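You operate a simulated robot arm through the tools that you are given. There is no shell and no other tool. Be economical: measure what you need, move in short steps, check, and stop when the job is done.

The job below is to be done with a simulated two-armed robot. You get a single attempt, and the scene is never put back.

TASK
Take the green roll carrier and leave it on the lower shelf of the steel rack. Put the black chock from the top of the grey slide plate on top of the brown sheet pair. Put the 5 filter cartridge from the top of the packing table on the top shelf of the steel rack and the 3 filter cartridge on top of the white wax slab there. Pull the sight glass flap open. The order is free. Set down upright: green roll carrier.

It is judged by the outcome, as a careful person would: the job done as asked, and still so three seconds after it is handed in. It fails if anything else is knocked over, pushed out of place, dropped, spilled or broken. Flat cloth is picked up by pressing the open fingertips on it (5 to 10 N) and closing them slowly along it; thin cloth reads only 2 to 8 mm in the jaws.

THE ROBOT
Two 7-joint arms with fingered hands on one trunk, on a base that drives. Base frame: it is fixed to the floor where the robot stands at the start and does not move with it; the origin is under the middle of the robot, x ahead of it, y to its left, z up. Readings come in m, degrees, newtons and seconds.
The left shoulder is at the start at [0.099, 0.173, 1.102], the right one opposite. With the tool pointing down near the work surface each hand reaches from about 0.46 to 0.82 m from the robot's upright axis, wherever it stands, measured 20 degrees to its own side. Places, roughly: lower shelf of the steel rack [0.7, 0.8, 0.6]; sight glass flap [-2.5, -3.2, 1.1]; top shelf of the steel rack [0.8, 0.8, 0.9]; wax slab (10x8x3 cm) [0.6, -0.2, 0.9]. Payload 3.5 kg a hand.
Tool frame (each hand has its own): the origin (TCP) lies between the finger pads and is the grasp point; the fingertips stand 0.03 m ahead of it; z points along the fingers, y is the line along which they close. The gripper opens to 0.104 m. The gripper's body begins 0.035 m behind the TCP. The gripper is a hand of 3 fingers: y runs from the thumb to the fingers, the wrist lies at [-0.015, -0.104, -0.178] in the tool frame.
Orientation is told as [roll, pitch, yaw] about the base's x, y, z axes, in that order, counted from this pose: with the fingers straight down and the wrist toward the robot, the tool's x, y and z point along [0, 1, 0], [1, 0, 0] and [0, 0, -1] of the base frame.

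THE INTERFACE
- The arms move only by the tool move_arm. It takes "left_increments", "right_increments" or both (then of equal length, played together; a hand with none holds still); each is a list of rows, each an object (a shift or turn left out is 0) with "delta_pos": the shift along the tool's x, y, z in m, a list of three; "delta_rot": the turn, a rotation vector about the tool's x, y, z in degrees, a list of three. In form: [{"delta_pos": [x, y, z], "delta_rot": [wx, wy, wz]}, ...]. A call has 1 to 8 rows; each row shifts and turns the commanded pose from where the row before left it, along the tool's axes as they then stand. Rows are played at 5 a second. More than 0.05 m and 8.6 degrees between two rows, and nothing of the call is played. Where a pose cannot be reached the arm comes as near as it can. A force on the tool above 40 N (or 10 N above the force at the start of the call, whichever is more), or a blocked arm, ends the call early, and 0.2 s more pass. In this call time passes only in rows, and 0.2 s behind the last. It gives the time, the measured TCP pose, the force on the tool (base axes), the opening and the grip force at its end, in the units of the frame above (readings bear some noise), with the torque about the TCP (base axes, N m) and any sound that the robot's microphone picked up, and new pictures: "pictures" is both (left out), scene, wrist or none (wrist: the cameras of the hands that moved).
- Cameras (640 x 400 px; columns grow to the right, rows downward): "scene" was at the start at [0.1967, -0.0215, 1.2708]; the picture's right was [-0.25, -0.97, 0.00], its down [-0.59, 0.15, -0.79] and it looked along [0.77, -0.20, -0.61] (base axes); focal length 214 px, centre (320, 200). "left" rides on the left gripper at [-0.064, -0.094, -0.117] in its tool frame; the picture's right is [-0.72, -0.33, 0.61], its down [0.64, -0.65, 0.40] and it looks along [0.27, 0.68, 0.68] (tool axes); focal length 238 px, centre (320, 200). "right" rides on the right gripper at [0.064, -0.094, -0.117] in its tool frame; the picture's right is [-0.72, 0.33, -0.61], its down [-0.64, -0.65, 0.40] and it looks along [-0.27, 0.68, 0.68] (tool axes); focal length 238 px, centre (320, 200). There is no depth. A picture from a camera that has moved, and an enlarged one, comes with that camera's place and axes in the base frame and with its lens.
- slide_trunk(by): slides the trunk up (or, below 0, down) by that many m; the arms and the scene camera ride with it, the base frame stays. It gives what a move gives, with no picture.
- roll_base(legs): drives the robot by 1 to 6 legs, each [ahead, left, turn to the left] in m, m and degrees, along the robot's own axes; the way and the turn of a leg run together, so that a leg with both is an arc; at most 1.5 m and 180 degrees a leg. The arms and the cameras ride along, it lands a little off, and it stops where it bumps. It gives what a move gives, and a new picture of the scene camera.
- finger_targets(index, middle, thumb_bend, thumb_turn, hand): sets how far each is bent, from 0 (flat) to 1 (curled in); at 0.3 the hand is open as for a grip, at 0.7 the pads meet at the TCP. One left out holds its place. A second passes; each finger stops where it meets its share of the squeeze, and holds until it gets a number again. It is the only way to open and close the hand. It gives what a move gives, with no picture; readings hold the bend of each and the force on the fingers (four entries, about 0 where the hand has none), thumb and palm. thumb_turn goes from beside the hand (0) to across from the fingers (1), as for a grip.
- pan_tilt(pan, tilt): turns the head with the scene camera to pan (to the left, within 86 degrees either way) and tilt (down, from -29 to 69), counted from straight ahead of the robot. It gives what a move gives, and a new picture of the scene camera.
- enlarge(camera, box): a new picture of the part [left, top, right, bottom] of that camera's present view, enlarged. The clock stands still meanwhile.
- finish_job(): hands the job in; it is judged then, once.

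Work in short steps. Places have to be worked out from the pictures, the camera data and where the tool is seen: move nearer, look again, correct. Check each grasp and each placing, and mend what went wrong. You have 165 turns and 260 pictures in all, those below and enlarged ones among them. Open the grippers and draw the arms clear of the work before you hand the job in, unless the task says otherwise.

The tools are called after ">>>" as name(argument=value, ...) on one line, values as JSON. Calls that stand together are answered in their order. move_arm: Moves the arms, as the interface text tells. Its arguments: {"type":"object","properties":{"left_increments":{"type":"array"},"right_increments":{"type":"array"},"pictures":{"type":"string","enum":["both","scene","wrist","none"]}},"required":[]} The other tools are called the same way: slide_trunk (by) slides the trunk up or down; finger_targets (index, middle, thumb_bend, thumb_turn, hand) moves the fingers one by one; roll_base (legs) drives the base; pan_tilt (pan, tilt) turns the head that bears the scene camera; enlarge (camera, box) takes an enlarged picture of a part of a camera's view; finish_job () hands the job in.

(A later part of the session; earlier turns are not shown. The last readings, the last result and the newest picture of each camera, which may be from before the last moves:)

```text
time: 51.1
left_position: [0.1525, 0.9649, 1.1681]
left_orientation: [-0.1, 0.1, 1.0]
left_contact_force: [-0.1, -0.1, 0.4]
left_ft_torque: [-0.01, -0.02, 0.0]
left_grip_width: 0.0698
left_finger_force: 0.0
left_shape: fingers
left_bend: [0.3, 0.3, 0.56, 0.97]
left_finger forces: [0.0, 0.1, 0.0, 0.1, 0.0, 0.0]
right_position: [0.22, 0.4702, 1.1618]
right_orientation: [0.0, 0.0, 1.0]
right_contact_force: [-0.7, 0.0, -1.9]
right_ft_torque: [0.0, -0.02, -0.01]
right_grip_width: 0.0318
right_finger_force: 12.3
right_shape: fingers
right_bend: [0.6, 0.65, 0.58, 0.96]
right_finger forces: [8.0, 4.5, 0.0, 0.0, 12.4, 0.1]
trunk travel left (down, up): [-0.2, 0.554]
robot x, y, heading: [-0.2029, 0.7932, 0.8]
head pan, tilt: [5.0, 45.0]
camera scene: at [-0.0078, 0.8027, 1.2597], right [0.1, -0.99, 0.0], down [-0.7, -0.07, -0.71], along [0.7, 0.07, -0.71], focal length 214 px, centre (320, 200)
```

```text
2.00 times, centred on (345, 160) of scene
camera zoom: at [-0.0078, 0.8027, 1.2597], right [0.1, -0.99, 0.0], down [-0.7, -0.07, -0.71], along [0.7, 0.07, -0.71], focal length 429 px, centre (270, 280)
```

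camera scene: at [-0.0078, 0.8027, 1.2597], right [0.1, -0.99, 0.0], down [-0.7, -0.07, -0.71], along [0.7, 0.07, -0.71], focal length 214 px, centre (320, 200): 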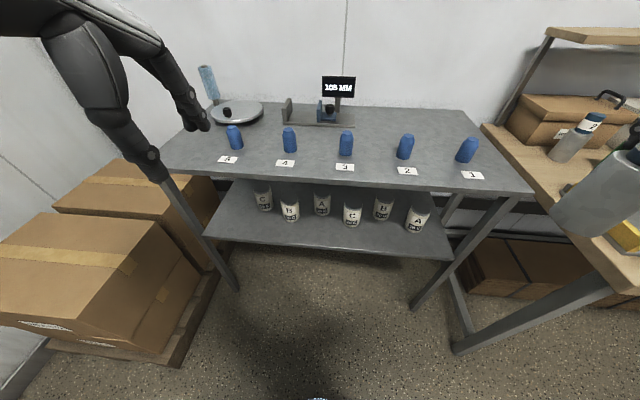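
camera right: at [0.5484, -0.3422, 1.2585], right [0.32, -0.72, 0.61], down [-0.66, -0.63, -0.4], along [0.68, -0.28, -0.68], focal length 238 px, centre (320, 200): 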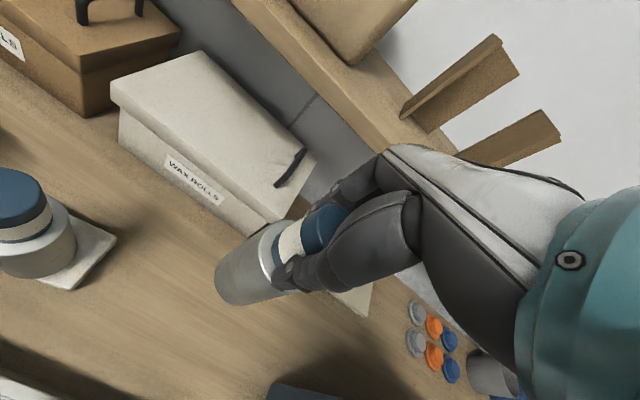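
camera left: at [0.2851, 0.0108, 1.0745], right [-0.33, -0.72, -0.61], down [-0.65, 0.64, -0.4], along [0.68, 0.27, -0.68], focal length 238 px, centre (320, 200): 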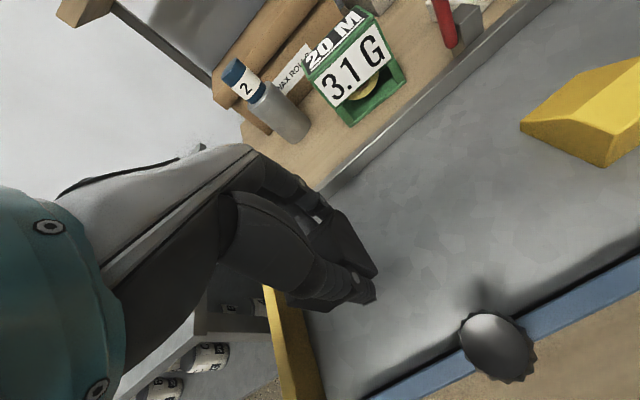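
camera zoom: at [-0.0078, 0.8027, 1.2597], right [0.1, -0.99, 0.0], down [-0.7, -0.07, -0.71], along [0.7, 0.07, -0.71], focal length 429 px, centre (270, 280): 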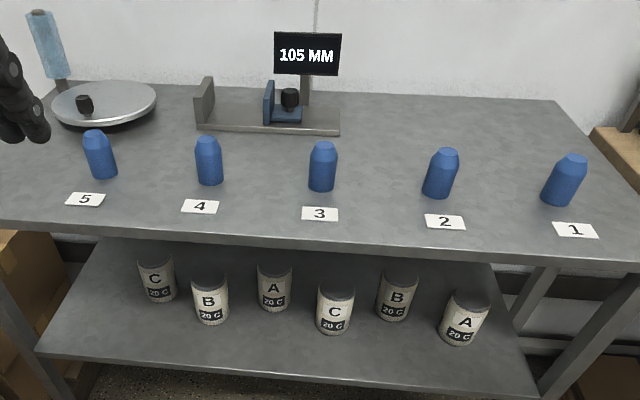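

The rack top has numbered spots with blue pieces; I'll set cartridge 5 on free space behind the row, about (0.68, 0.53). I drive forward 0.2 m first.

>>> roll_base(legs=[[0.2, 0, 0]])

>>> move_arm(right_increments=[{"delta_pos": [0.015, 0.045, 0]}, {"delta_pos": [0.015, 0.045, 0]}, {"delta_pos": [0.015, 0.045, 0]}, {"delta_pos": [0.01, 0.045, 0]}, {"delta_pos": [0, 0.045, 0]}], pictures="both")

```text
time: 52.7
left_position: [0.3528, 0.9691, 1.1689]
left_orientation: [0.0, 0.1, 1.2]
left_contact_force: [-0.2, 0.3, 0.6]
left_ft_torque: [-0.02, 0.02, -0.03]
left_grip_width: 0.07
left_finger_force: 0.0
left_shape: fingers
left_bend: [0.3, 0.3, 0.56, 0.97]
left_finger forces: [0.0, 0.0, 0.1, 0.1, 0.0, 0.0]
right_position: [0.4198, 0.4743, 1.1621]
right_orientation: [0.0, 0.1, 1.1]
right_contact_force: [0.4, 0.6, -1.2]
right_ft_torque: [-0.03, 0.02, 0.0]
right_grip_width: 0.0317
right_finger_force: 12.7
right_shape: fingers
right_bend: [0.6, 0.65, 0.58, 0.96]
right_finger forces: [8.0, 4.6, 0.0, 0.0, 12.4, 0.1]
trunk travel left (down, up): [-0.2, 0.554]
robot x, y, heading: [-0.0011, 0.7925, 1.2]
head pan, tilt: [5.0, 45.0]
camera scene: at [0.1924, 0.8063, 1.2596], right [0.11, -0.99, 0.0], down [-0.7, -0.07, -0.71], along [0.7, 0.07, -0.71], focal length 214 px, centre (320, 200)
```

scene: 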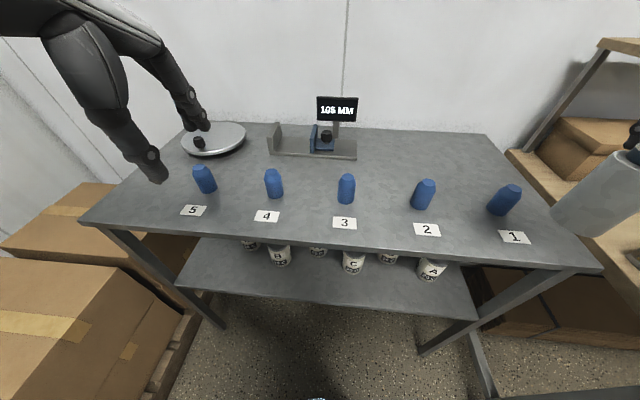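

```text
time: 53.9
left_position: [0.3527, 0.9698, 1.1681]
left_orientation: [0.1, 0.2, 1.3]
left_contact_force: [0.0, 0.4, -0.5]
left_ft_torque: [0.03, -0.04, -0.01]
left_grip_width: 0.0699
left_finger_force: 0.1
left_shape: fingers
left_bend: [0.3, 0.3, 0.56, 0.97]
left_finger forces: [0.0, 0.0, 0.0, 0.0, 0.0, 0.1]
right_position: [0.6437, 0.5307, 1.1598]
right_orientation: [-0.1, 0.0, 1.0]
right_contact_force: [-0.6, 0.0, -2.8]
right_ft_torque: [0.01, -0.01, 0.02]
right_grip_width: 0.0318
right_finger_force: 13.0
right_shape: fingers
right_bend: [0.6, 0.66, 0.58, 0.96]
right_finger forces: [8.2, 4.7, 0.0, 0.0, 12.2, 0.0]
trunk travel left (down, up): [-0.2, 0.554]
robot x, y, heading: [-0.0027, 0.796, 0.9]
head pan, tilt: [5.0, 45.0]
camera scene: at [0.1921, 0.8066, 1.2596], right [0.11, -0.99, 0.0], down [-0.7, -0.08, -0.71], along [0.7, 0.07, -0.71], focal length 214 px, centre (320, 200)
camera right: at [0.5484, 0.5928, 1.2765], right [0.34, -0.71, 0.61], down [-0.64, -0.65, -0.4], along [0.69, -0.26, -0.68], focal length 238 px, centre (320, 200)
```

scene: 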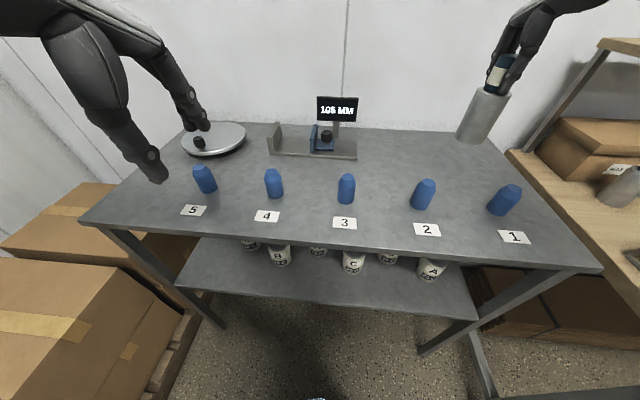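
right: 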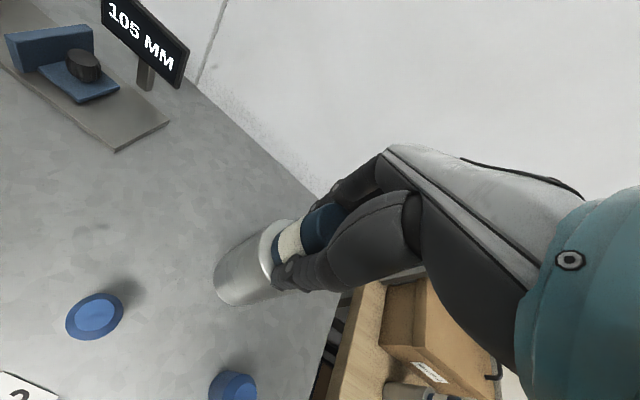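

Spot (0.665, 0.53) is free. I lower toward the shelf.

>>> move_arm(right_increments=[{"delta_pos": [0, 0.018, 0.04]}, {"delta_pos": [0, 0, 0.04]}, {"delta_pos": [0, 0, 0.03]}], pictures="wrist")

>>> enlarge(camera="scene", box=[390, 60, 590, 260])

```text
time: 54.7
left_position: [0.3519, 0.9691, 1.1678]
left_orientation: [0.1, 0.2, 1.3]
left_contact_force: [0.2, 0.1, 0.2]
left_ft_torque: [-0.03, -0.01, 0.04]
left_grip_width: 0.0699
left_finger_force: 0.1
left_shape: fingers
left_bend: [0.3, 0.3, 0.56, 0.97]
left_finger forces: [0.0, 0.1, 0.0, 0.0, 0.0, 0.1]
right_position: [0.66, 0.5327, 1.0487]
right_orientation: [0.0, 0.0, 1.2]
right_contact_force: [0.1, -0.5, -2.0]
right_ft_torque: [-0.04, -0.01, 0.02]
right_grip_width: 0.0316
right_finger_force: 12.7
right_shape: fingers
right_bend: [0.6, 0.66, 0.58, 0.96]
right_finger forces: [8.0, 4.7, 0.0, 0.0, 12.0, 0.0]
trunk travel left (down, up): [-0.2, 0.554]
robot x, y, heading: [-0.0024, 0.7984, 1.2]
head pan, tilt: [5.0, 45.0]
camera right: at [0.5665, 0.5938, 1.165], right [0.34, -0.71, 0.61], down [-0.64, -0.65, -0.4], along [0.69, -0.26, -0.68], focal length 238 px, centre (320, 200)
```

right: 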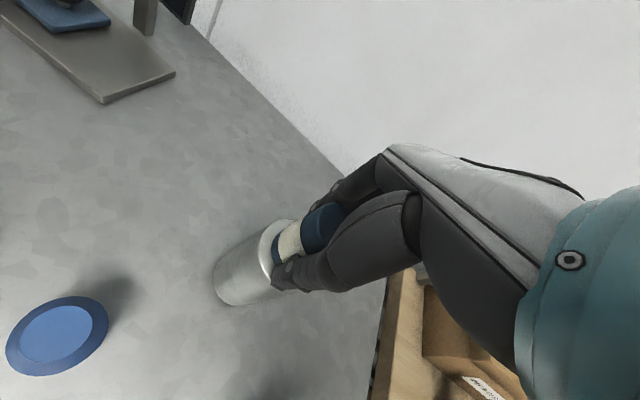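

```text
2.00 times, centred on (490, 160) of scene
camera zoom: at [0.1921, 0.8062, 1.2596], right [0.11, -0.99, 0.0], down [-0.7, -0.07, -0.71], along [0.7, 0.08, -0.71], focal length 429 px, centre (-20, 280)
```

zoom: 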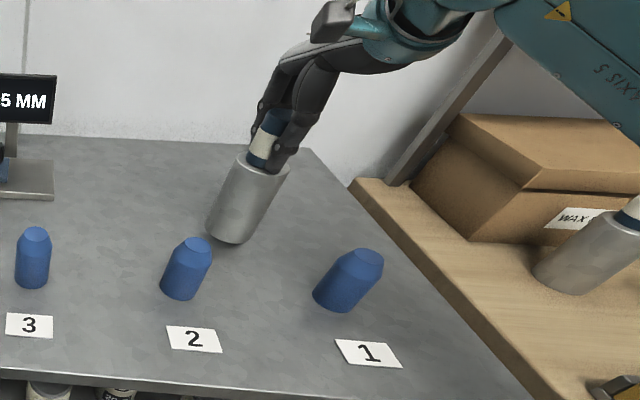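

I lower in small steps to contact.

>>> move_arm(right_increments=[{"delta_pos": [0, 0, 0.005]}, {"delta_pos": [0, 0, 0.004]}, {"delta_pos": [0, 0, 0.003]}, {"delta_pos": [0, 0, 0.003]}], pictures="none")

```text
time: 55.7
left_position: [0.3521, 0.9682, 1.1679]
left_orientation: [0.1, 0.2, 1.2]
left_contact_force: [-0.8, -0.5, -0.2]
left_ft_torque: [0.0, 0.0, 0.0]
left_grip_width: 0.0701
left_finger_force: 0.0
left_shape: fingers
left_bend: [0.3, 0.3, 0.56, 0.97]
left_finger forces: [0.0, 0.0, 0.0, 0.0, 0.0, 0.0]
right_position: [0.6615, 0.5327, 1.0366]
right_orientation: [0.0, 0.0, 1.2]
right_contact_force: [-0.1, 0.3, -2.8]
right_ft_torque: [-0.03, -0.01, 0.0]
right_grip_width: 0.0311
right_finger_force: 12.0
right_shape: fingers
right_bend: [0.6, 0.66, 0.58, 0.96]
right_finger forces: [8.0, 4.7, 0.1, 0.0, 12.0, 0.0]
trunk travel left (down, up): [-0.2, 0.554]
robot x, y, heading: [-0.0057, 0.7965, 1.2]
head pan, tilt: [5.0, 45.0]
```

>>> move_arm(right_increments=[{"delta_pos": [0, 0, 0.003]}, {"delta_pos": [0, 0, 0.003]}, {"delta_pos": [0, 0, 0.002]}, {"delta_pos": [0, 0, 0.002]}], pictures="none")

```text
time: 56.7
left_position: [0.3495, 0.9691, 1.1677]
left_orientation: [0.0, 0.0, 1.3]
left_contact_force: [-0.6, 0.5, -0.3]
left_ft_torque: [-0.03, 0.01, -0.03]
left_grip_width: 0.0698
left_finger_force: 0.0
left_shape: fingers
left_bend: [0.3, 0.3, 0.56, 0.97]
left_finger forces: [0.0, 0.0, 0.0, 0.1, 0.0, 0.1]
right_position: [0.6609, 0.5339, 1.0294]
right_orientation: [0.0, -0.2, 1.0]
right_contact_force: [-1.6, 0.0, 10.9]
right_ft_torque: [0.01, 0.05, -0.03]
right_grip_width: 0.0315
right_finger_force: 13.7
right_shape: fingers
right_bend: [0.61, 0.66, 0.58, 0.96]
right_finger forces: [8.1, 5.4, 0.1, 0.0, 13.7, 0.1]
trunk travel left (down, up): [-0.2, 0.554]
robot x, y, heading: [-0.0018, 0.7982, 1.0]
head pan, tilt: [5.0, 45.0]
```

Contact: shelf at about z = 0.90. I ease up and release.

>>> move_arm(right_increments=[{"delta_pos": [0, 0, -0.002]}], pictures="none")

>>> finger_targets(hand="right", index=0.56, middle=0.58, thumb_bend=0.53)

>>> finger_targets(hand="right", index=0.4, middle=0.4, thumb_bend=0.35)

>>> move_arm(right_increments=[{"delta_pos": [0, 0, -0.03]}, {"delta_pos": [0, 0, -0.04]}, {"delta_pos": [0, 0, -0.045]}, {"delta_pos": [0, -0.045, 0]}, {"delta_pos": [0, -0.045, 0]}, {"delta_pos": [0, -0.045, 0]}, {"delta_pos": [0, -0.045, 0]}], pictures="scene")

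```text
time: 57.1
left_position: [0.3511, 0.9695, 1.1684]
left_orientation: [0.1, -0.1, 1.2]
left_contact_force: [1.2, 0.0, 0.7]
left_ft_torque: [-0.02, 0.01, 0.0]
left_grip_width: 0.0698
left_finger_force: 0.0
left_shape: fingers
left_bend: [0.3, 0.3, 0.56, 0.97]
left_finger forces: [0.0, 0.0, 0.1, 0.1, 0.1, 0.1]
right_position: [0.6614, 0.5343, 1.0305]
right_orientation: [-0.1, -0.1, 1.1]
right_contact_force: [0.6, 0.3, 10.2]
right_ft_torque: [0.02, -0.02, 0.01]
right_grip_width: 0.0317
right_finger_force: 13.6
right_shape: fingers
right_bend: [0.61, 0.66, 0.58, 0.96]
right_finger forces: [8.5, 5.4, 0.0, 0.0, 13.5, 0.0]
trunk travel left (down, up): [-0.2, 0.554]
robot x, y, heading: [-0.0033, 0.7952, 1.0]
head pan, tilt: [5.0, 45.0]
```

```text
time: 58.1
left_position: [0.3518, 0.9683, 1.1681]
left_orientation: [0.1, 0.0, 1.3]
left_contact_force: [0.4, 0.0, -0.6]
left_ft_torque: [0.01, 0.02, 0.01]
left_grip_width: 0.0699
left_finger_force: 0.1
left_shape: fingers
left_bend: [0.3, 0.3, 0.56, 0.97]
left_finger forces: [0.0, 0.0, 0.0, 0.1, 0.1, 0.0]
right_position: [0.6604, 0.5333, 1.0294]
right_orientation: [0.1, 0.0, 1.1]
right_contact_force: [-0.9, 0.4, 4.0]
right_ft_torque: [-0.05, -0.04, 0.01]
right_grip_width: 0.0393
right_finger_force: 1.5
right_shape: fingers
right_bend: [0.56, 0.59, 0.53, 0.97]
right_finger forces: [0.2, 3.8, 0.1, 0.1, 0.4, 0.0]
trunk travel left (down, up): [-0.2, 0.554]
robot x, y, heading: [-0.0007, 0.7963, 1.3]
head pan, tilt: [5.0, 45.0]
```

```text
time: 59.1
left_position: [0.3539, 0.9686, 1.1695]
left_orientation: [0.1, 0.1, 1.2]
left_contact_force: [-0.3, -0.7, 0.4]
left_ft_torque: [0.06, 0.05, -0.01]
left_grip_width: 0.0696
left_finger_force: 0.0
left_shape: fingers
left_bend: [0.3, 0.3, 0.56, 0.97]
left_finger forces: [0.1, 0.0, 0.0, 0.0, 0.0, 0.0]
right_position: [0.6617, 0.5327, 1.0276]
right_orientation: [0.0, 0.0, 1.2]
right_contact_force: [0.4, 0.4, 1.2]
right_ft_torque: [-0.01, 0.02, 0.01]
right_grip_width: 0.0839
right_finger_force: 0.1
right_shape: fingers
right_bend: [0.4, 0.4, 0.35, 0.97]
right_finger forces: [0.0, 0.0, 0.0, 0.0, 0.0, 0.1]
trunk travel left (down, up): [-0.2, 0.554]
robot x, y, heading: [-0.0039, 0.7942, 1.2]
head pan, tilt: [5.0, 45.0]
```

```text
time: 60.7
left_position: [0.3513, 0.9699, 1.1683]
left_orientation: [-0.1, 0.0, 1.2]
left_contact_force: [-1.5, 0.6, -0.8]
left_ft_torque: [-0.01, -0.02, 0.0]
left_grip_width: 0.07
left_finger_force: 0.0
left_shape: fingers
left_bend: [0.3, 0.3, 0.56, 0.97]
left_finger forces: [0.0, 0.1, 0.0, 0.0, 0.0, 0.0]
right_position: [0.4816, 0.5296, 1.1389]
right_orientation: [0.0, 0.0, 0.9]
right_contact_force: [-0.5, 0.4, 0.2]
right_ft_torque: [-0.01, 0.01, -0.01]
right_grip_width: 0.0841
right_finger_force: 0.1
right_shape: fingers
right_bend: [0.4, 0.4, 0.35, 0.97]
right_finger forces: [0.0, 0.0, 0.0, 0.1, 0.0, 0.0]
trunk travel left (down, up): [-0.2, 0.554]
robot x, y, heading: [-0.0051, 0.7948, 1.0]
head pan, tilt: [5.0, 45.0]
camera scene: at [0.1908, 0.8063, 1.2599], right [0.11, -0.99, 0.0], down [-0.7, -0.07, -0.71], along [0.7, 0.08, -0.71], focal length 214 px, centre (320, 200)
```

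scene: 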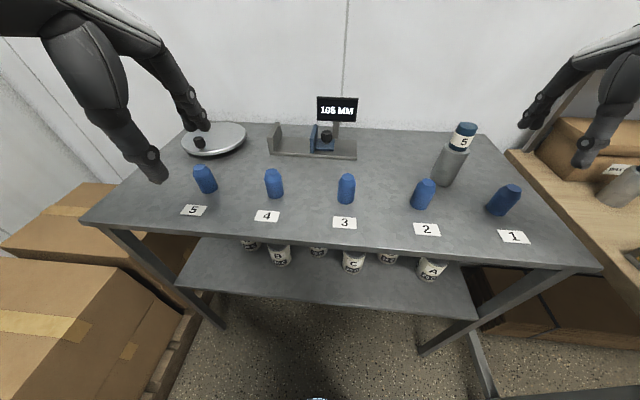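

Cartridge 5 stands on the top shelf. Back to the packing table to view the green carrier.

>>> roll_base(legs=[[-0.2, 0, -1], [0, -0.86, 0]])

>>> enlarge(camera="scene", box=[270, 80, 430, 220])

```text
time: 66.4
left_position: [0.162, 0.129, 1.1671]
left_orientation: [0.0, 0.2, 2.6]
left_contact_force: [0.1, -0.2, -0.4]
left_ft_torque: [0.04, 0.0, -0.03]
left_grip_width: 0.0697
left_finger_force: 0.0
left_shape: fingers
left_bend: [0.3, 0.3, 0.56, 0.97]
left_finger forces: [0.0, 0.1, 0.0, 0.0, 0.1, 0.1]
right_position: [0.2997, -0.3085, 1.1401]
right_orientation: [-0.1, 0.0, 2.4]
right_contact_force: [-0.2, 0.3, -0.1]
right_ft_torque: [0.03, 0.0, 0.02]
right_grip_width: 0.0838
right_finger_force: 0.0
right_shape: fingers
right_bend: [0.4, 0.4, 0.35, 0.97]
right_finger forces: [0.0, 0.0, 0.0, 0.1, 0.1, 0.1]
trunk travel left (down, up): [-0.2, 0.554]
robot x, y, heading: [-0.1869, -0.0541, 2.5]
head pan, tilt: [5.0, 45.0]
camera scene: at [0.004, -0.0373, 1.2598], right [0.13, -0.99, 0.0], down [-0.7, -0.09, -0.71], along [0.7, 0.09, -0.71], focal length 214 px, centre (320, 200)
```

scene: 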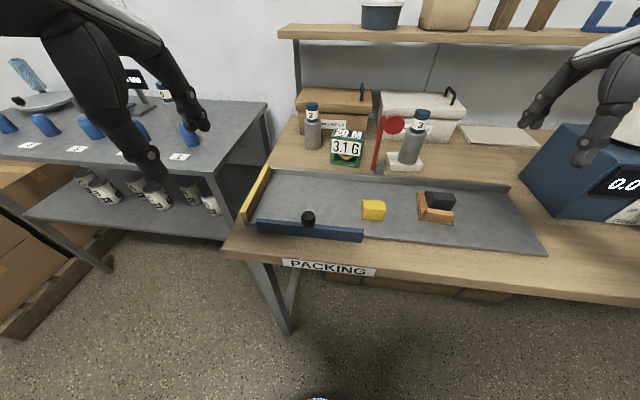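

```text
2.86 times, centred on (350, 150) of scene
camera zoom: at [0.004, -0.0373, 1.2598], right [0.13, -0.99, 0.0], down [-0.7, -0.09, -0.71], along [0.7, 0.09, -0.71], focal length 613 px, centre (234, 343)
```

zoom: 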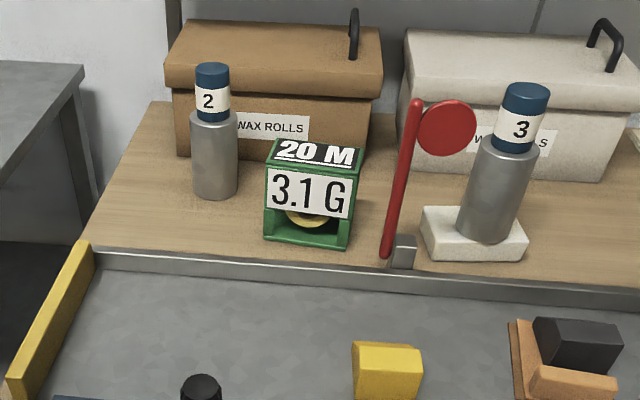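

The carrier: front face x≈0.575, centre ≈(0.606, -0.045), about 6 cm deep, 9 cm wide, 9 cm tall. I drive nearer, straightening the heading, and look at it with the left wrist camera.

>>> roll_base(legs=[[0.15, -0.1, -2.5]])

>>> finger_targets(hand="left", index=0.3, middle=0.3, thumb_bend=0.3)

```text
time: 67.9
left_position: [0.3185, 0.0191, 1.1688]
left_orientation: [0.1, 0.0, -0.2]
left_contact_force: [-0.3, -0.7, -0.1]
left_ft_torque: [-0.01, 0.01, 0.03]
left_grip_width: 0.0697
left_finger_force: 0.2
left_shape: fingers
left_bend: [0.3, 0.3, 0.56, 0.97]
left_finger forces: [0.0, 0.1, 0.1, 0.0, 0.1, 0.0]
right_position: [0.4389, -0.424, 1.1398]
right_orientation: [0.1, 0.1, -0.2]
right_contact_force: [0.1, 0.3, -0.7]
right_ft_torque: [0.02, -0.01, 0.04]
right_grip_width: 0.084
right_finger_force: 0.0
right_shape: fingers
right_bend: [0.4, 0.4, 0.35, 0.97]
right_finger forces: [0.0, 0.1, 0.0, 0.0, 0.0, 0.0]
trunk travel left (down, up): [-0.2, 0.554]
robot x, y, heading: [-0.0397, -0.1453, -0.2]
head pan, tilt: [5.0, 45.0]
camera scene: at [0.1548, -0.1399, 1.2596], right [0.08, -1.0, 0.0], down [-0.71, -0.06, -0.71], along [0.7, 0.06, -0.71], focal length 214 px, centre (320, 200)
```

scene: 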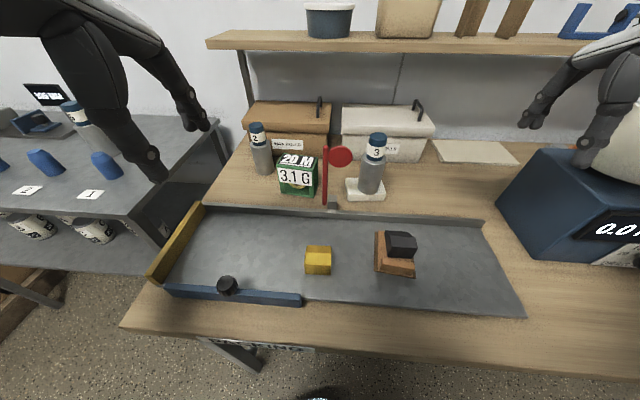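

```text
time: 68.9
left_position: [0.3193, 0.0189, 1.1679]
left_orientation: [0.1, 0.0, -0.2]
left_contact_force: [0.7, -0.5, 0.8]
left_ft_torque: [-0.03, -0.01, -0.02]
left_grip_width: 0.1026
left_finger_force: 0.1
left_shape: fingers
left_bend: [0.3, 0.3, 0.3, 0.97]
left_finger forces: [0.1, 0.0, 0.1, 0.0, 0.0, 0.1]
right_position: [0.4367, -0.4231, 1.1404]
right_orientation: [0.0, -0.1, -0.2]
right_contact_force: [0.2, 0.6, -0.8]
right_ft_torque: [0.02, 0.0, 0.0]
right_grip_width: 0.0838
right_finger_force: 0.0
right_shape: fingers
right_bend: [0.4, 0.4, 0.35, 0.97]
right_finger forces: [0.0, 0.1, 0.1, 0.0, 0.1, 0.1]
trunk travel left (down, up): [-0.2, 0.554]
robot x, y, heading: [-0.0382, -0.146, -0.3]
head pan, tilt: [5.0, 45.0]
```

Left hand goes above/ahead of the carrier for a look.

>>> move_arm(left_increments=[{"delta_pos": [-0.015, 0.045, 0.01]}, {"delta_pos": [-0.015, 0.045, 0.01]}, {"delta_pos": [-0.015, 0.045, 0.01]}, {"delta_pos": [-0.015, 0.045, 0.01]}, {"delta_pos": [0, 0.045, 0.01]}], pictures="both")

>>> enlarge(camera="left", box=[240, 180, 480, 400])

```text
time: 70.1
left_position: [0.5446, -0.0391, 1.1184]
left_orientation: [0.0, 0.1, -0.2]
left_contact_force: [-0.4, 0.6, 0.6]
left_ft_torque: [0.02, 0.01, -0.04]
left_grip_width: 0.103
left_finger_force: 0.0
left_shape: fingers
left_bend: [0.3, 0.3, 0.3, 0.97]
left_finger forces: [0.0, 0.0, 0.0, 0.0, 0.0, 0.1]
right_position: [0.4386, -0.4233, 1.1389]
right_orientation: [0.1, 0.0, -0.3]
right_contact_force: [-0.3, 0.0, 0.0]
right_ft_torque: [0.02, 0.0, 0.02]
right_grip_width: 0.0842
right_finger_force: 0.2
right_shape: fingers
right_bend: [0.4, 0.4, 0.35, 0.97]
right_finger forces: [0.0, 0.1, 0.0, 0.0, 0.0, 0.0]
trunk travel left (down, up): [-0.2, 0.554]
robot x, y, heading: [-0.0381, -0.1445, -0.1]
head pan, tilt: [5.0, 45.0]
camera scene: at [0.1546, -0.1394, 1.2596], right [0.08, -1.0, 0.0], down [-0.7, -0.06, -0.71], along [0.7, 0.06, -0.71], focal length 214 px, centre (320, 200)
camera left: at [0.4502, -0.1022, 1.2354], right [-0.33, -0.72, -0.61], down [-0.65, 0.64, -0.4], along [0.68, 0.27, -0.68], focal length 238 px, centre (320, 200)
```

scene: 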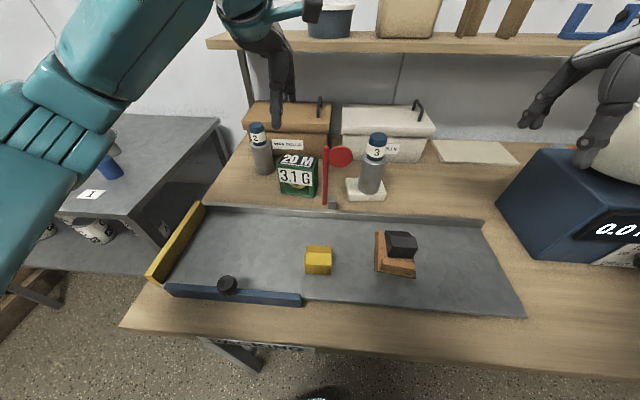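
left: 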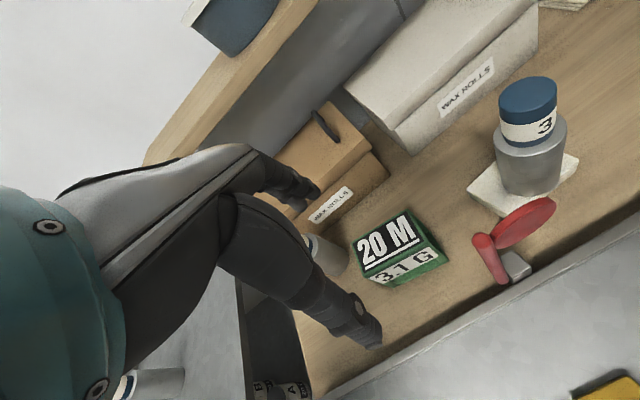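

```text
1.82 times, centred on (360, 290) of left
camera zoom: at [0.4502, -0.1022, 1.2354], right [-0.33, -0.72, -0.61], down [-0.65, 0.64, -0.4], along [0.68, 0.27, -0.68], focal length 433 px, centre (247, 36)
```

zoom: 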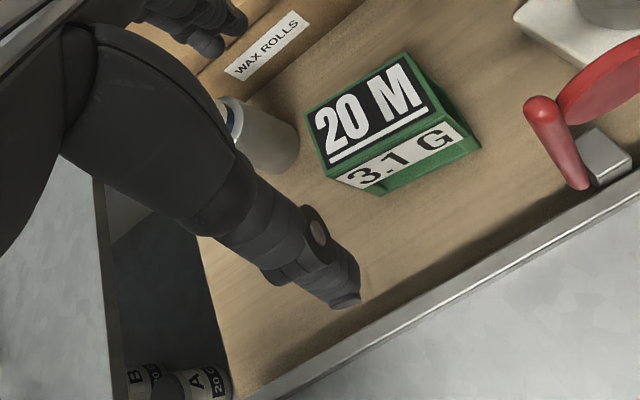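

Carrier top centre ≈ (0.600, -0.043), turned about -5°. I move over it, yaw -5° and tilt the fingers 12° forward (for under-shelf clearance later).

>>> move_arm(left_increments=[{"delta_pos": [-0.002, 0.028, 0.025], "delta_rot": [0, 0, 5]}, {"delta_pos": [-0.002, 0.028, 0.025]}, {"delta_rot": [-6, 0, 0]}, {"delta_rot": [-6, 0, 0]}, {"delta_pos": [0, -0.0073, 0.034]}], pictures="both")

>>> enlarge(camera="left", box=[240, 180, 480, 400])

```text
time: 71.3
left_position: [0.6009, -0.049, 1.0355]
left_orientation: [0.0, -12.1, -5.1]
left_contact_force: [-0.2, -0.2, -0.1]
left_ft_torque: [-0.02, 0.01, -0.01]
left_grip_width: 0.1028
left_finger_force: 0.2
left_shape: fingers
left_bend: [0.3, 0.3, 0.3, 0.97]
left_finger forces: [0.0, 0.0, 0.0, 0.0, 0.0, 0.0]
right_position: [0.4384, -0.424, 1.1396]
right_orientation: [-0.1, 0.1, -0.1]
right_contact_force: [0.7, -0.2, -0.7]
right_ft_torque: [-0.01, -0.01, -0.01]
right_grip_width: 0.0842
right_finger_force: 0.0
right_shape: fingers
right_bend: [0.4, 0.4, 0.35, 0.97]
right_finger forces: [0.0, 0.1, 0.0, 0.0, 0.1, 0.0]
trunk travel left (down, up): [-0.2, 0.554]
robot x, y, heading: [-0.0432, -0.1448, -0.0]
head pan, tilt: [5.0, 45.0]
camera scene: at [0.1544, -0.1393, 1.2597], right [0.08, -1.0, 0.0], down [-0.7, -0.06, -0.71], along [0.7, 0.06, -0.71], focal length 214 px, centre (320, 200)
camera left: at [0.479, -0.1001, 1.1305], right [-0.25, -0.7, -0.67], down [-0.49, 0.69, -0.53], along [0.83, 0.2, -0.52], focal length 238 px, centre (320, 200)
```

scene: 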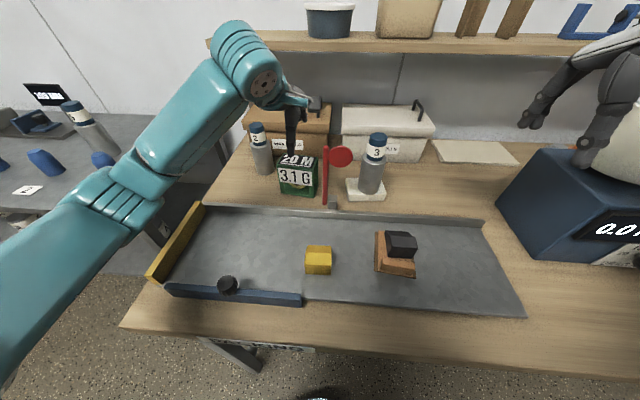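
left: 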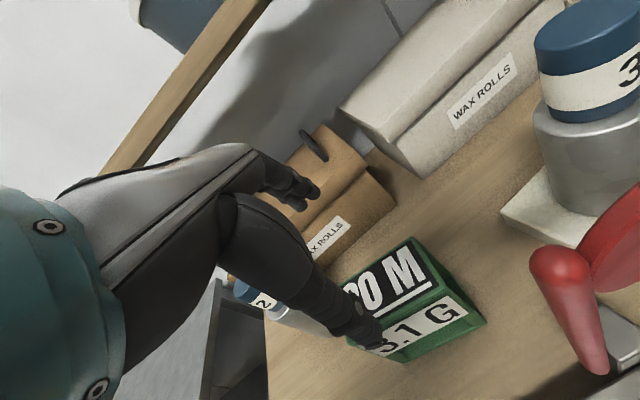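

```text
1.82 times, centred on (360, 290) of left
camera zoom: at [0.479, -0.1001, 1.1305], right [-0.25, -0.7, -0.67], down [-0.49, 0.69, -0.53], along [0.83, 0.2, -0.52], focal length 433 px, centre (247, 36)
```

zoom: 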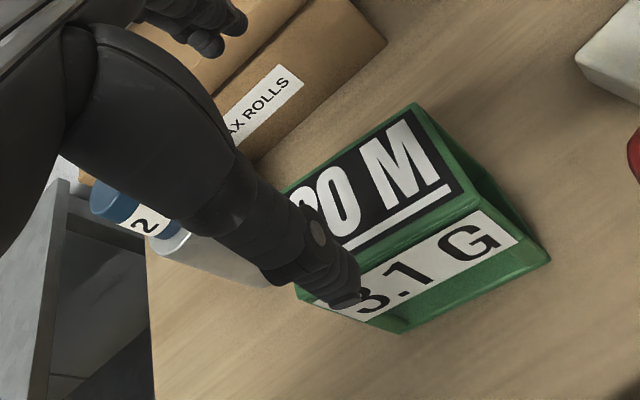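

Aligned to within a few mm. I descend along vertical to z≈0.925.

>>> move_arm(left_increments=[{"delta_pos": [0.005, -0.008, 0.039]}, {"delta_pos": [0, -0.008, 0.039]}, {"delta_pos": [0, -0.005, 0.024]}], pictures="wrist")

>>> enlarge(camera="scene", box=[230, 80, 390, 220])

```text
time: 72.3
left_position: [0.6119, -0.0347, 0.9728]
left_orientation: [1.0, -16.6, -4.5]
left_contact_force: [0.3, 0.6, 0.4]
left_ft_torque: [-0.03, -0.04, 0.0]
left_grip_width: 0.1029
left_finger_force: 0.0
left_shape: fingers
left_bend: [0.3, 0.3, 0.3, 0.97]
left_finger forces: [0.0, 0.0, 0.0, 0.1, 0.0, 0.0]
right_position: [0.4354, -0.4237, 1.1404]
right_orientation: [0.2, -0.2, -0.2]
right_contact_force: [-0.4, -0.4, -0.5]
right_ft_torque: [0.02, -0.01, 0.02]
right_grip_width: 0.0838
right_finger_force: 0.1
right_shape: fingers
right_bend: [0.4, 0.4, 0.35, 0.97]
right_finger forces: [0.1, 0.0, 0.0, 0.0, 0.1, 0.0]
trunk travel left (down, up): [-0.2, 0.554]
robot x, y, heading: [-0.0355, -0.1427, -0.4]
head pan, tilt: [5.0, 45.0]
stopped in row 3 (left hand): the arm was blocked; the commanded pose is now the measured one
camera left: at [0.4842, -0.0895, 1.0563], right [-0.19, -0.7, -0.69], down [-0.46, 0.69, -0.56], along [0.87, 0.21, -0.45], focal length 238 px, centre (320, 200)
```

left: 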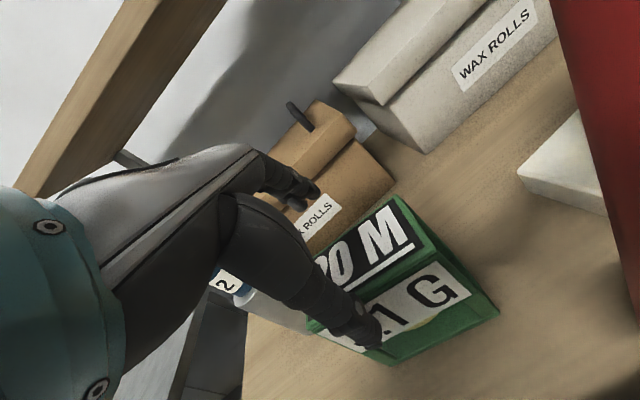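

```text
2.86 times, centred on (310, 150) of scene
camera zoom: at [0.1509, -0.1412, 1.2603], right [0.08, -1.0, 0.0], down [-0.7, -0.06, -0.71], along [0.71, 0.06, -0.7], focal length 613 px, centre (349, 343)
```

zoom: 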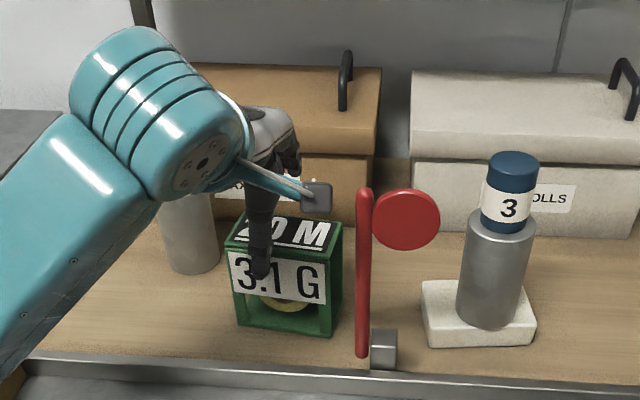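

The arm was blocked with no tool force; I look at the whole scene for what the arm might be touching.

>>> enlarge(camera="scene", box=[0, 0, 640, 400])

```text
1.00 times, centred on (320, 200) of scene
camera zoom: at [0.1509, -0.1412, 1.2603], right [0.08, -1.0, 0.0], down [-0.7, -0.06, -0.71], along [0.71, 0.06, -0.7], focal length 214 px, centre (320, 200)
```

zoom: 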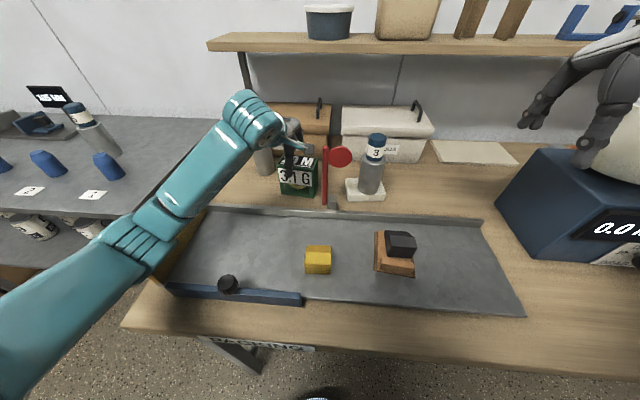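

The elbow is low, near the yellow rail – that's likely the block. I raise the hand, then raise the trunk to get the elbow higher.

>>> move_arm(left_increments=[{"delta_pos": [0, 0.01, -0.035]}, {"delta_pos": [0, 0.01, -0.035]}, {"delta_pos": [-0.012, 0, 0], "delta_rot": [5, 0, 0]}], pictures="none")

>>> slide_trunk(by=0.15)

>>> enlarge(camera="scene", box=[0, 0, 640, 400])

```text
time: 73.1
left_position: [0.6138, -0.0503, 1.0358]
left_orientation: [0.7, -10.3, -4.6]
left_contact_force: [0.8, -0.5, -0.2]
left_ft_torque: [0.0, 0.01, -0.02]
left_grip_width: 0.1029
left_finger_force: 0.1
left_shape: fingers
left_bend: [0.3, 0.3, 0.3, 0.97]
left_finger forces: [0.1, 0.0, 0.0, 0.0, 0.1, 0.1]
right_position: [0.4406, -0.4222, 1.1383]
right_orientation: [0.0, 0.0, -0.2]
right_contact_force: [-0.8, -0.4, -0.2]
right_ft_torque: [0.02, -0.03, -0.01]
right_grip_width: 0.084
right_finger_force: 0.1
right_shape: fingers
right_bend: [0.4, 0.4, 0.35, 0.97]
right_finger forces: [0.0, 0.1, 0.0, 0.0, 0.0, 0.0]
trunk travel left (down, up): [-0.2, 0.554]
robot x, y, heading: [-0.0393, -0.1446, -0.3]
head pan, tilt: [5.0, 45.0]
```

```text
time: 74.8
left_position: [0.6136, -0.0484, 1.1839]
left_orientation: [0.6, -10.4, -4.6]
left_contact_force: [-0.9, -0.5, -0.1]
left_ft_torque: [0.02, -0.02, 0.01]
left_grip_width: 0.1029
left_finger_force: 0.0
left_shape: fingers
left_bend: [0.3, 0.3, 0.3, 0.97]
left_finger forces: [0.0, 0.1, 0.1, 0.0, 0.1, 0.0]
right_position: [0.4408, -0.422, 1.2888]
right_orientation: [-0.1, 0.2, -0.1]
right_contact_force: [-0.1, -0.1, -0.4]
right_ft_torque: [0.03, -0.01, -0.01]
right_grip_width: 0.0839
right_finger_force: 0.1
right_shape: fingers
right_bend: [0.4, 0.4, 0.35, 0.97]
right_finger forces: [0.0, 0.0, 0.0, 0.1, 0.0, 0.0]
trunk travel left (down, up): [-0.35, 0.404]
robot x, y, heading: [-0.0399, -0.1432, -0.2]
head pan, tilt: [5.0, 45.0]
```

```text
1.00 times, centred on (320, 200) of scene
camera zoom: at [0.0959, -0.1377, 1.4129], right [0.08, -1.0, 0.0], down [-0.7, -0.06, -0.71], along [0.7, 0.06, -0.71], focal length 214 px, centre (320, 200)
```

zoom: 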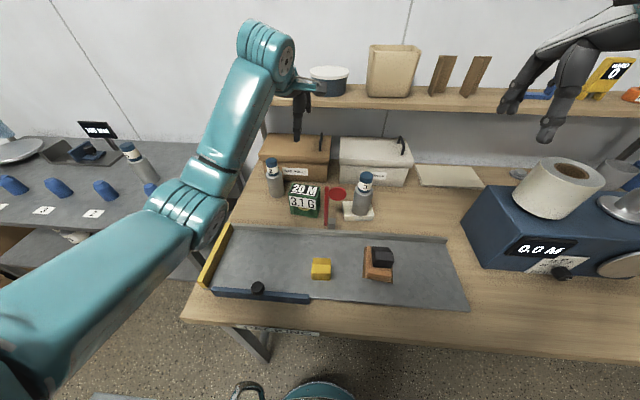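

Elbow is clear of the rail now. I lower the hand step by step and watch it.

>>> move_arm(left_increments=[{"delta_pos": [0.004, -0.02, 0.035]}, {"delta_pos": [0, -0.007, 0.04]}, {"delta_pos": [0, -0.007, 0.04]}, {"delta_pos": [0, -0.005, 0.025]}], pictures="both")

```text
time: 75.8
left_position: [0.6018, -0.0426, 1.0387]
left_orientation: [0.6, -10.7, -4.7]
left_contact_force: [-0.2, -0.4, -0.1]
left_ft_torque: [-0.02, 0.01, 0.02]
left_grip_width: 0.103
left_finger_force: 0.1
left_shape: fingers
left_bend: [0.3, 0.3, 0.3, 0.97]
left_finger forces: [0.0, 0.0, 0.0, 0.1, 0.0, 0.0]
right_position: [0.4388, -0.4219, 1.2898]
right_orientation: [0.0, -0.1, -0.3]
right_contact_force: [-0.6, -0.1, 0.6]
right_ft_torque: [0.02, -0.02, 0.04]
right_grip_width: 0.0841
right_finger_force: 0.0
right_shape: fingers
right_bend: [0.4, 0.4, 0.35, 0.97]
right_finger forces: [0.0, 0.0, 0.0, 0.0, 0.1, 0.0]
trunk travel left (down, up): [-0.35, 0.404]
robot x, y, heading: [-0.037, -0.1429, -0.3]
head pan, tilt: [5.0, 45.0]
camera scene: at [0.0955, -0.1377, 1.4131], right [0.08, -1.0, 0.0], down [-0.7, -0.06, -0.71], along [0.7, 0.06, -0.71], focal length 214 px, centre (320, 200)
camera left: at [0.4821, -0.0963, 1.136], right [-0.26, -0.69, -0.67], down [-0.52, 0.69, -0.51], along [0.82, 0.21, -0.54], focal length 238 px, centre (320, 200)
```

scene: 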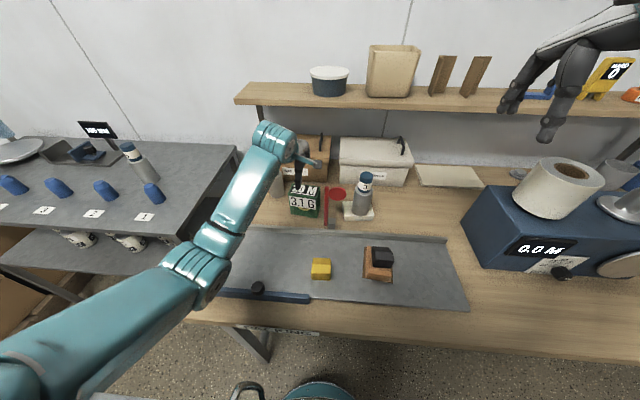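
left: 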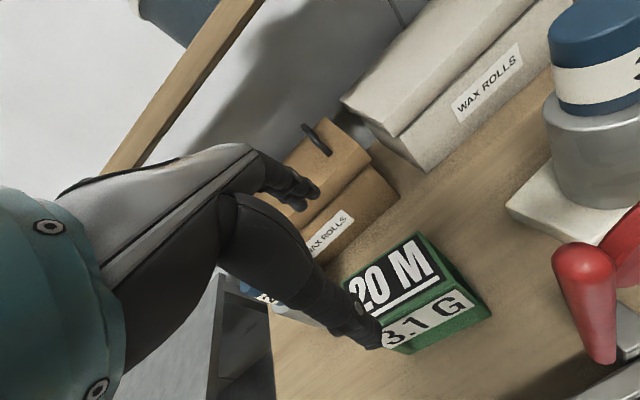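

I continue down.

>>> move_arm(left_increments=[{"delta_pos": [0, -0.008, 0.034]}, {"delta_pos": [0, -0.007, 0.034]}], pictures="both")

>>> enlarge(camera="left", box=[240, 180, 480, 400])

```text
time: 76.4
left_position: [0.5994, -0.0411, 0.9666]
left_orientation: [0.6, -10.6, -4.5]
left_contact_force: [0.9, -0.3, 0.1]
left_ft_torque: [0.01, 0.0, 0.0]
left_grip_width: 0.1029
left_finger_force: 0.0
left_shape: fingers
left_bend: [0.3, 0.3, 0.3, 0.97]
left_finger forces: [0.0, 0.0, 0.0, 0.0, 0.0, 0.0]
right_position: [0.4402, -0.4209, 1.2904]
right_orientation: [0.0, 0.0, -0.2]
right_contact_force: [0.5, 0.4, -0.2]
right_ft_torque: [-0.01, 0.02, -0.01]
right_grip_width: 0.0839
right_finger_force: 0.1
right_shape: fingers
right_bend: [0.4, 0.4, 0.35, 0.97]
right_finger forces: [0.0, 0.1, 0.1, 0.0, 0.0, 0.0]
trunk travel left (down, up): [-0.35, 0.404]
robot x, y, heading: [-0.0354, -0.1473, -0.5]
head pan, tilt: [5.0, 45.0]
camera scene: at [0.0955, -0.1375, 1.4131], right [0.08, -1.0, 0.0], down [-0.7, -0.06, -0.71], along [0.7, 0.06, -0.71], focal length 214 px, centre (320, 200)
camera left: at [0.4799, -0.0963, 1.0645], right [-0.26, -0.69, -0.67], down [-0.52, 0.69, -0.51], along [0.82, 0.21, -0.54], focal length 238 px, centre (320, 200)
```

scene: 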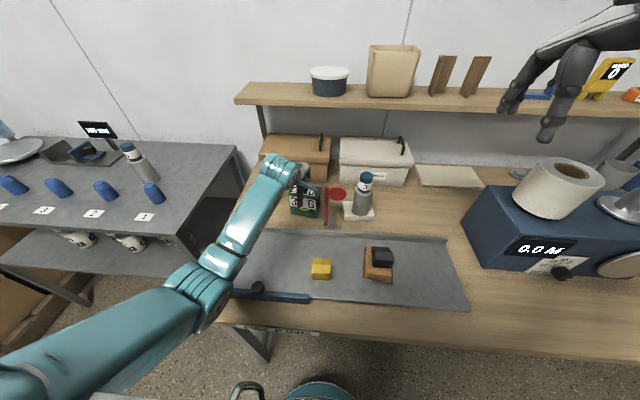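
left: 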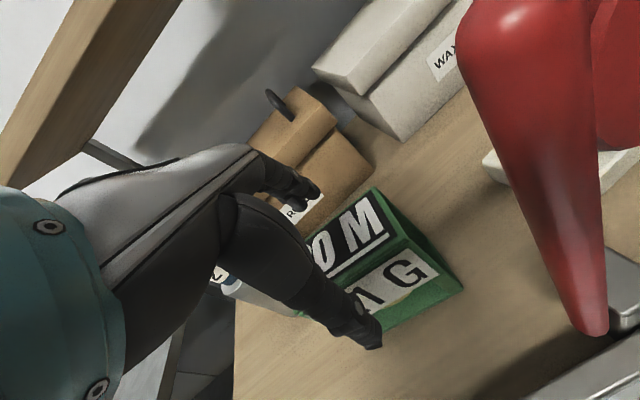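

```text
1.82 times, centred on (360, 290) of left
camera zoom: at [0.4799, -0.0963, 1.0645], right [-0.26, -0.69, -0.67], down [-0.52, 0.69, -0.51], along [0.82, 0.21, -0.54], focal length 433 px, centre (247, 36)
```

zoom: 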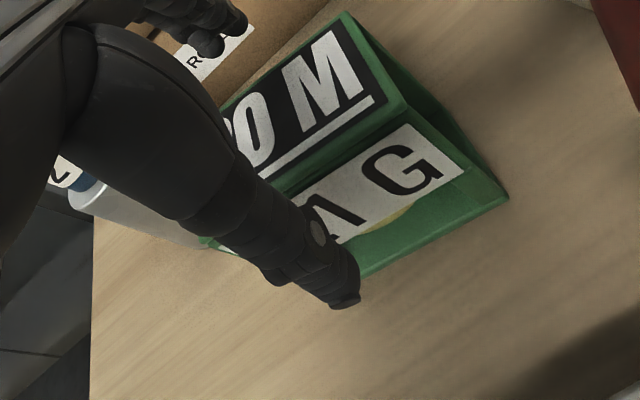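

The hand is well placed but the elbow is still near the slide handle; I raise the trunk a further 0.12 and lower the hand by as much.

>>> slide_trunk(by=0.12)

>>> move_arm(left_increments=[{"delta_pos": [0, -0.0075, 0.039]}, {"delta_pos": [0, -0.0075, 0.039]}, {"delta_pos": [0, -0.0075, 0.039]}], pictures="both")

```text
time: 77.9
left_position: [0.5998, -0.0413, 1.0894]
left_orientation: [0.5, -10.4, -4.6]
left_contact_force: [1.0, 0.5, 0.9]
left_ft_torque: [0.0, -0.01, -0.04]
left_grip_width: 0.1026
left_finger_force: 0.0
left_shape: fingers
left_bend: [0.3, 0.3, 0.3, 0.97]
left_finger forces: [0.1, 0.0, 0.0, 0.0, 0.0, 0.1]
right_position: [0.4398, -0.4211, 1.4087]
right_orientation: [0.0, 0.0, -0.2]
right_contact_force: [-1.0, 0.4, 0.0]
right_ft_torque: [0.04, 0.01, 0.04]
right_grip_width: 0.0839
right_finger_force: 0.0
right_shape: fingers
right_bend: [0.4, 0.4, 0.35, 0.97]
right_finger forces: [0.0, 0.0, 0.1, 0.1, 0.0, 0.0]
trunk travel left (down, up): [-0.47, 0.284]
robot x, y, heading: [-0.0361, -0.1426, -0.3]
head pan, tilt: [5.0, 45.0]
```

```text
time: 78.7
left_position: [0.6005, -0.0424, 0.9723]
left_orientation: [0.6, -10.5, -4.5]
left_contact_force: [0.2, 0.4, -0.1]
left_ft_torque: [0.0, 0.03, 0.0]
left_grip_width: 0.103
left_finger_force: 0.0
left_shape: fingers
left_bend: [0.3, 0.3, 0.3, 0.97]
left_finger forces: [0.1, 0.0, 0.0, 0.0, 0.0, 0.0]
right_position: [0.4402, -0.4221, 1.4093]
right_orientation: [0.1, 0.0, -0.2]
right_contact_force: [-0.4, 0.6, -0.6]
right_ft_torque: [0.0, 0.0, 0.01]
right_grip_width: 0.0841
right_finger_force: 0.0
right_shape: fingers
right_bend: [0.4, 0.4, 0.35, 0.97]
right_finger forces: [0.0, 0.0, 0.1, 0.1, 0.0, 0.1]
trunk travel left (down, up): [-0.47, 0.284]
robot x, y, heading: [-0.0387, -0.1478, -0.5]
head pan, tilt: [5.0, 45.0]
camera scene: at [0.0682, -0.1375, 1.534], right [0.08, -1.0, 0.0], down [-0.7, -0.06, -0.71], along [0.7, 0.06, -0.71], focal length 214 px, centre (320, 200)
camera left: at [0.4811, -0.0958, 1.0694], right [-0.26, -0.69, -0.67], down [-0.52, 0.69, -0.51], along [0.82, 0.21, -0.54], focal length 238 px, centre (320, 200)
```

scene: 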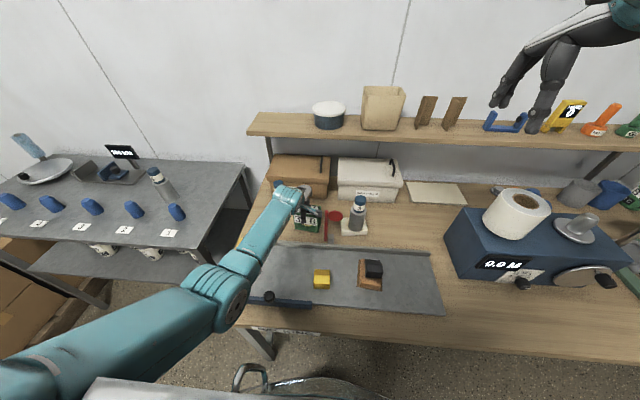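
left: 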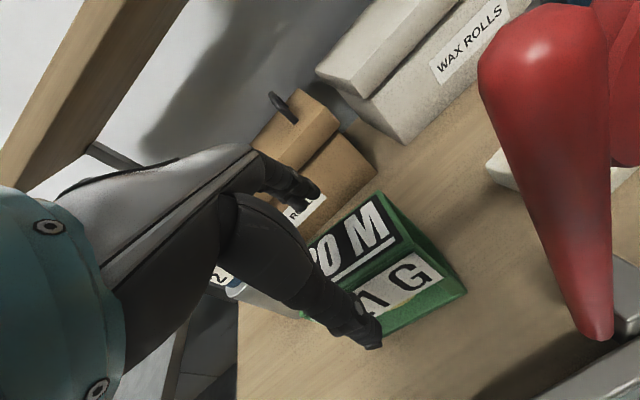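

Now the last 47 mm down to grasp height.

>>> move_arm(left_increments=[{"delta_pos": [0, -0.005, 0.026]}, {"delta_pos": [0, -0.0036, 0.018]}], pictures="wrist")

>>> enlarge(camera="scene", box=[200, 150, 400, 320])

```text
time: 79.3
left_position: [0.5985, -0.0419, 0.9282]
left_orientation: [0.5, -10.5, -4.6]
left_contact_force: [-0.3, -0.3, -0.1]
left_ft_torque: [0.02, -0.02, 0.01]
left_grip_width: 0.1031
left_finger_force: 0.0
left_shape: fingers
left_bend: [0.3, 0.3, 0.3, 0.97]
left_finger forces: [0.0, 0.0, 0.0, 0.0, 0.0, 0.0]
right_position: [0.4398, -0.4216, 1.4098]
right_orientation: [0.0, 0.0, -0.3]
right_contact_force: [0.6, 0.1, 0.1]
right_ft_torque: [0.02, 0.01, 0.0]
right_grip_width: 0.0839
right_finger_force: 0.1
right_shape: fingers
right_bend: [0.4, 0.4, 0.35, 0.97]
right_finger forces: [0.0, 0.0, 0.1, 0.1, 0.1, 0.0]
trunk travel left (down, up): [-0.47, 0.284]
robot x, y, heading: [-0.0408, -0.1435, -0.2]
head pan, tilt: [5.0, 45.0]
camera left: at [0.4792, -0.0953, 1.0242], right [-0.26, -0.69, -0.67], down [-0.52, 0.69, -0.51], along [0.82, 0.21, -0.54], focal length 238 px, centre (320, 200)
```

left: 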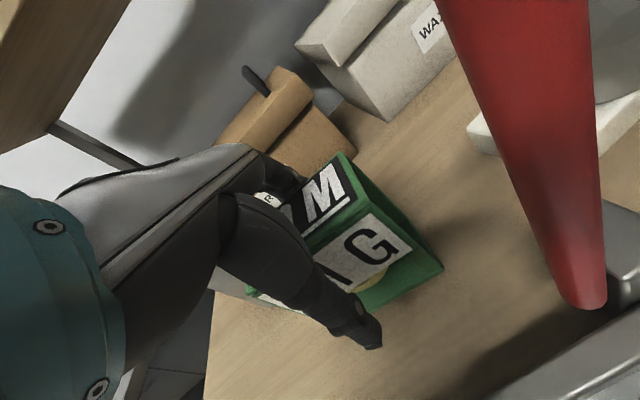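

```text
2.35 times, centred on (300, 235) of scene
camera zoom: at [0.0681, -0.1375, 1.534], right [0.08, -1.0, 0.0], down [-0.7, -0.06, -0.71], along [0.7, 0.06, -0.71], focal length 505 px, centre (367, 118)
```

zoom: 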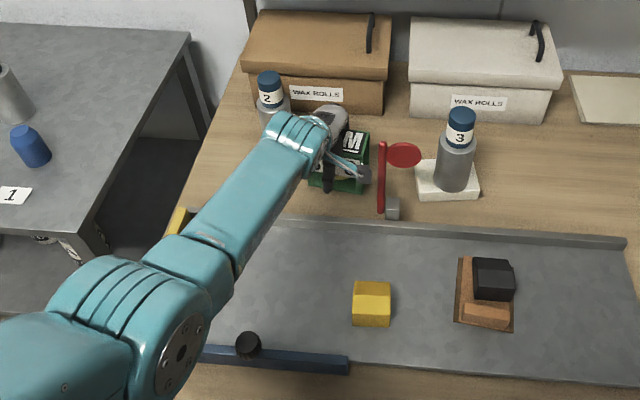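

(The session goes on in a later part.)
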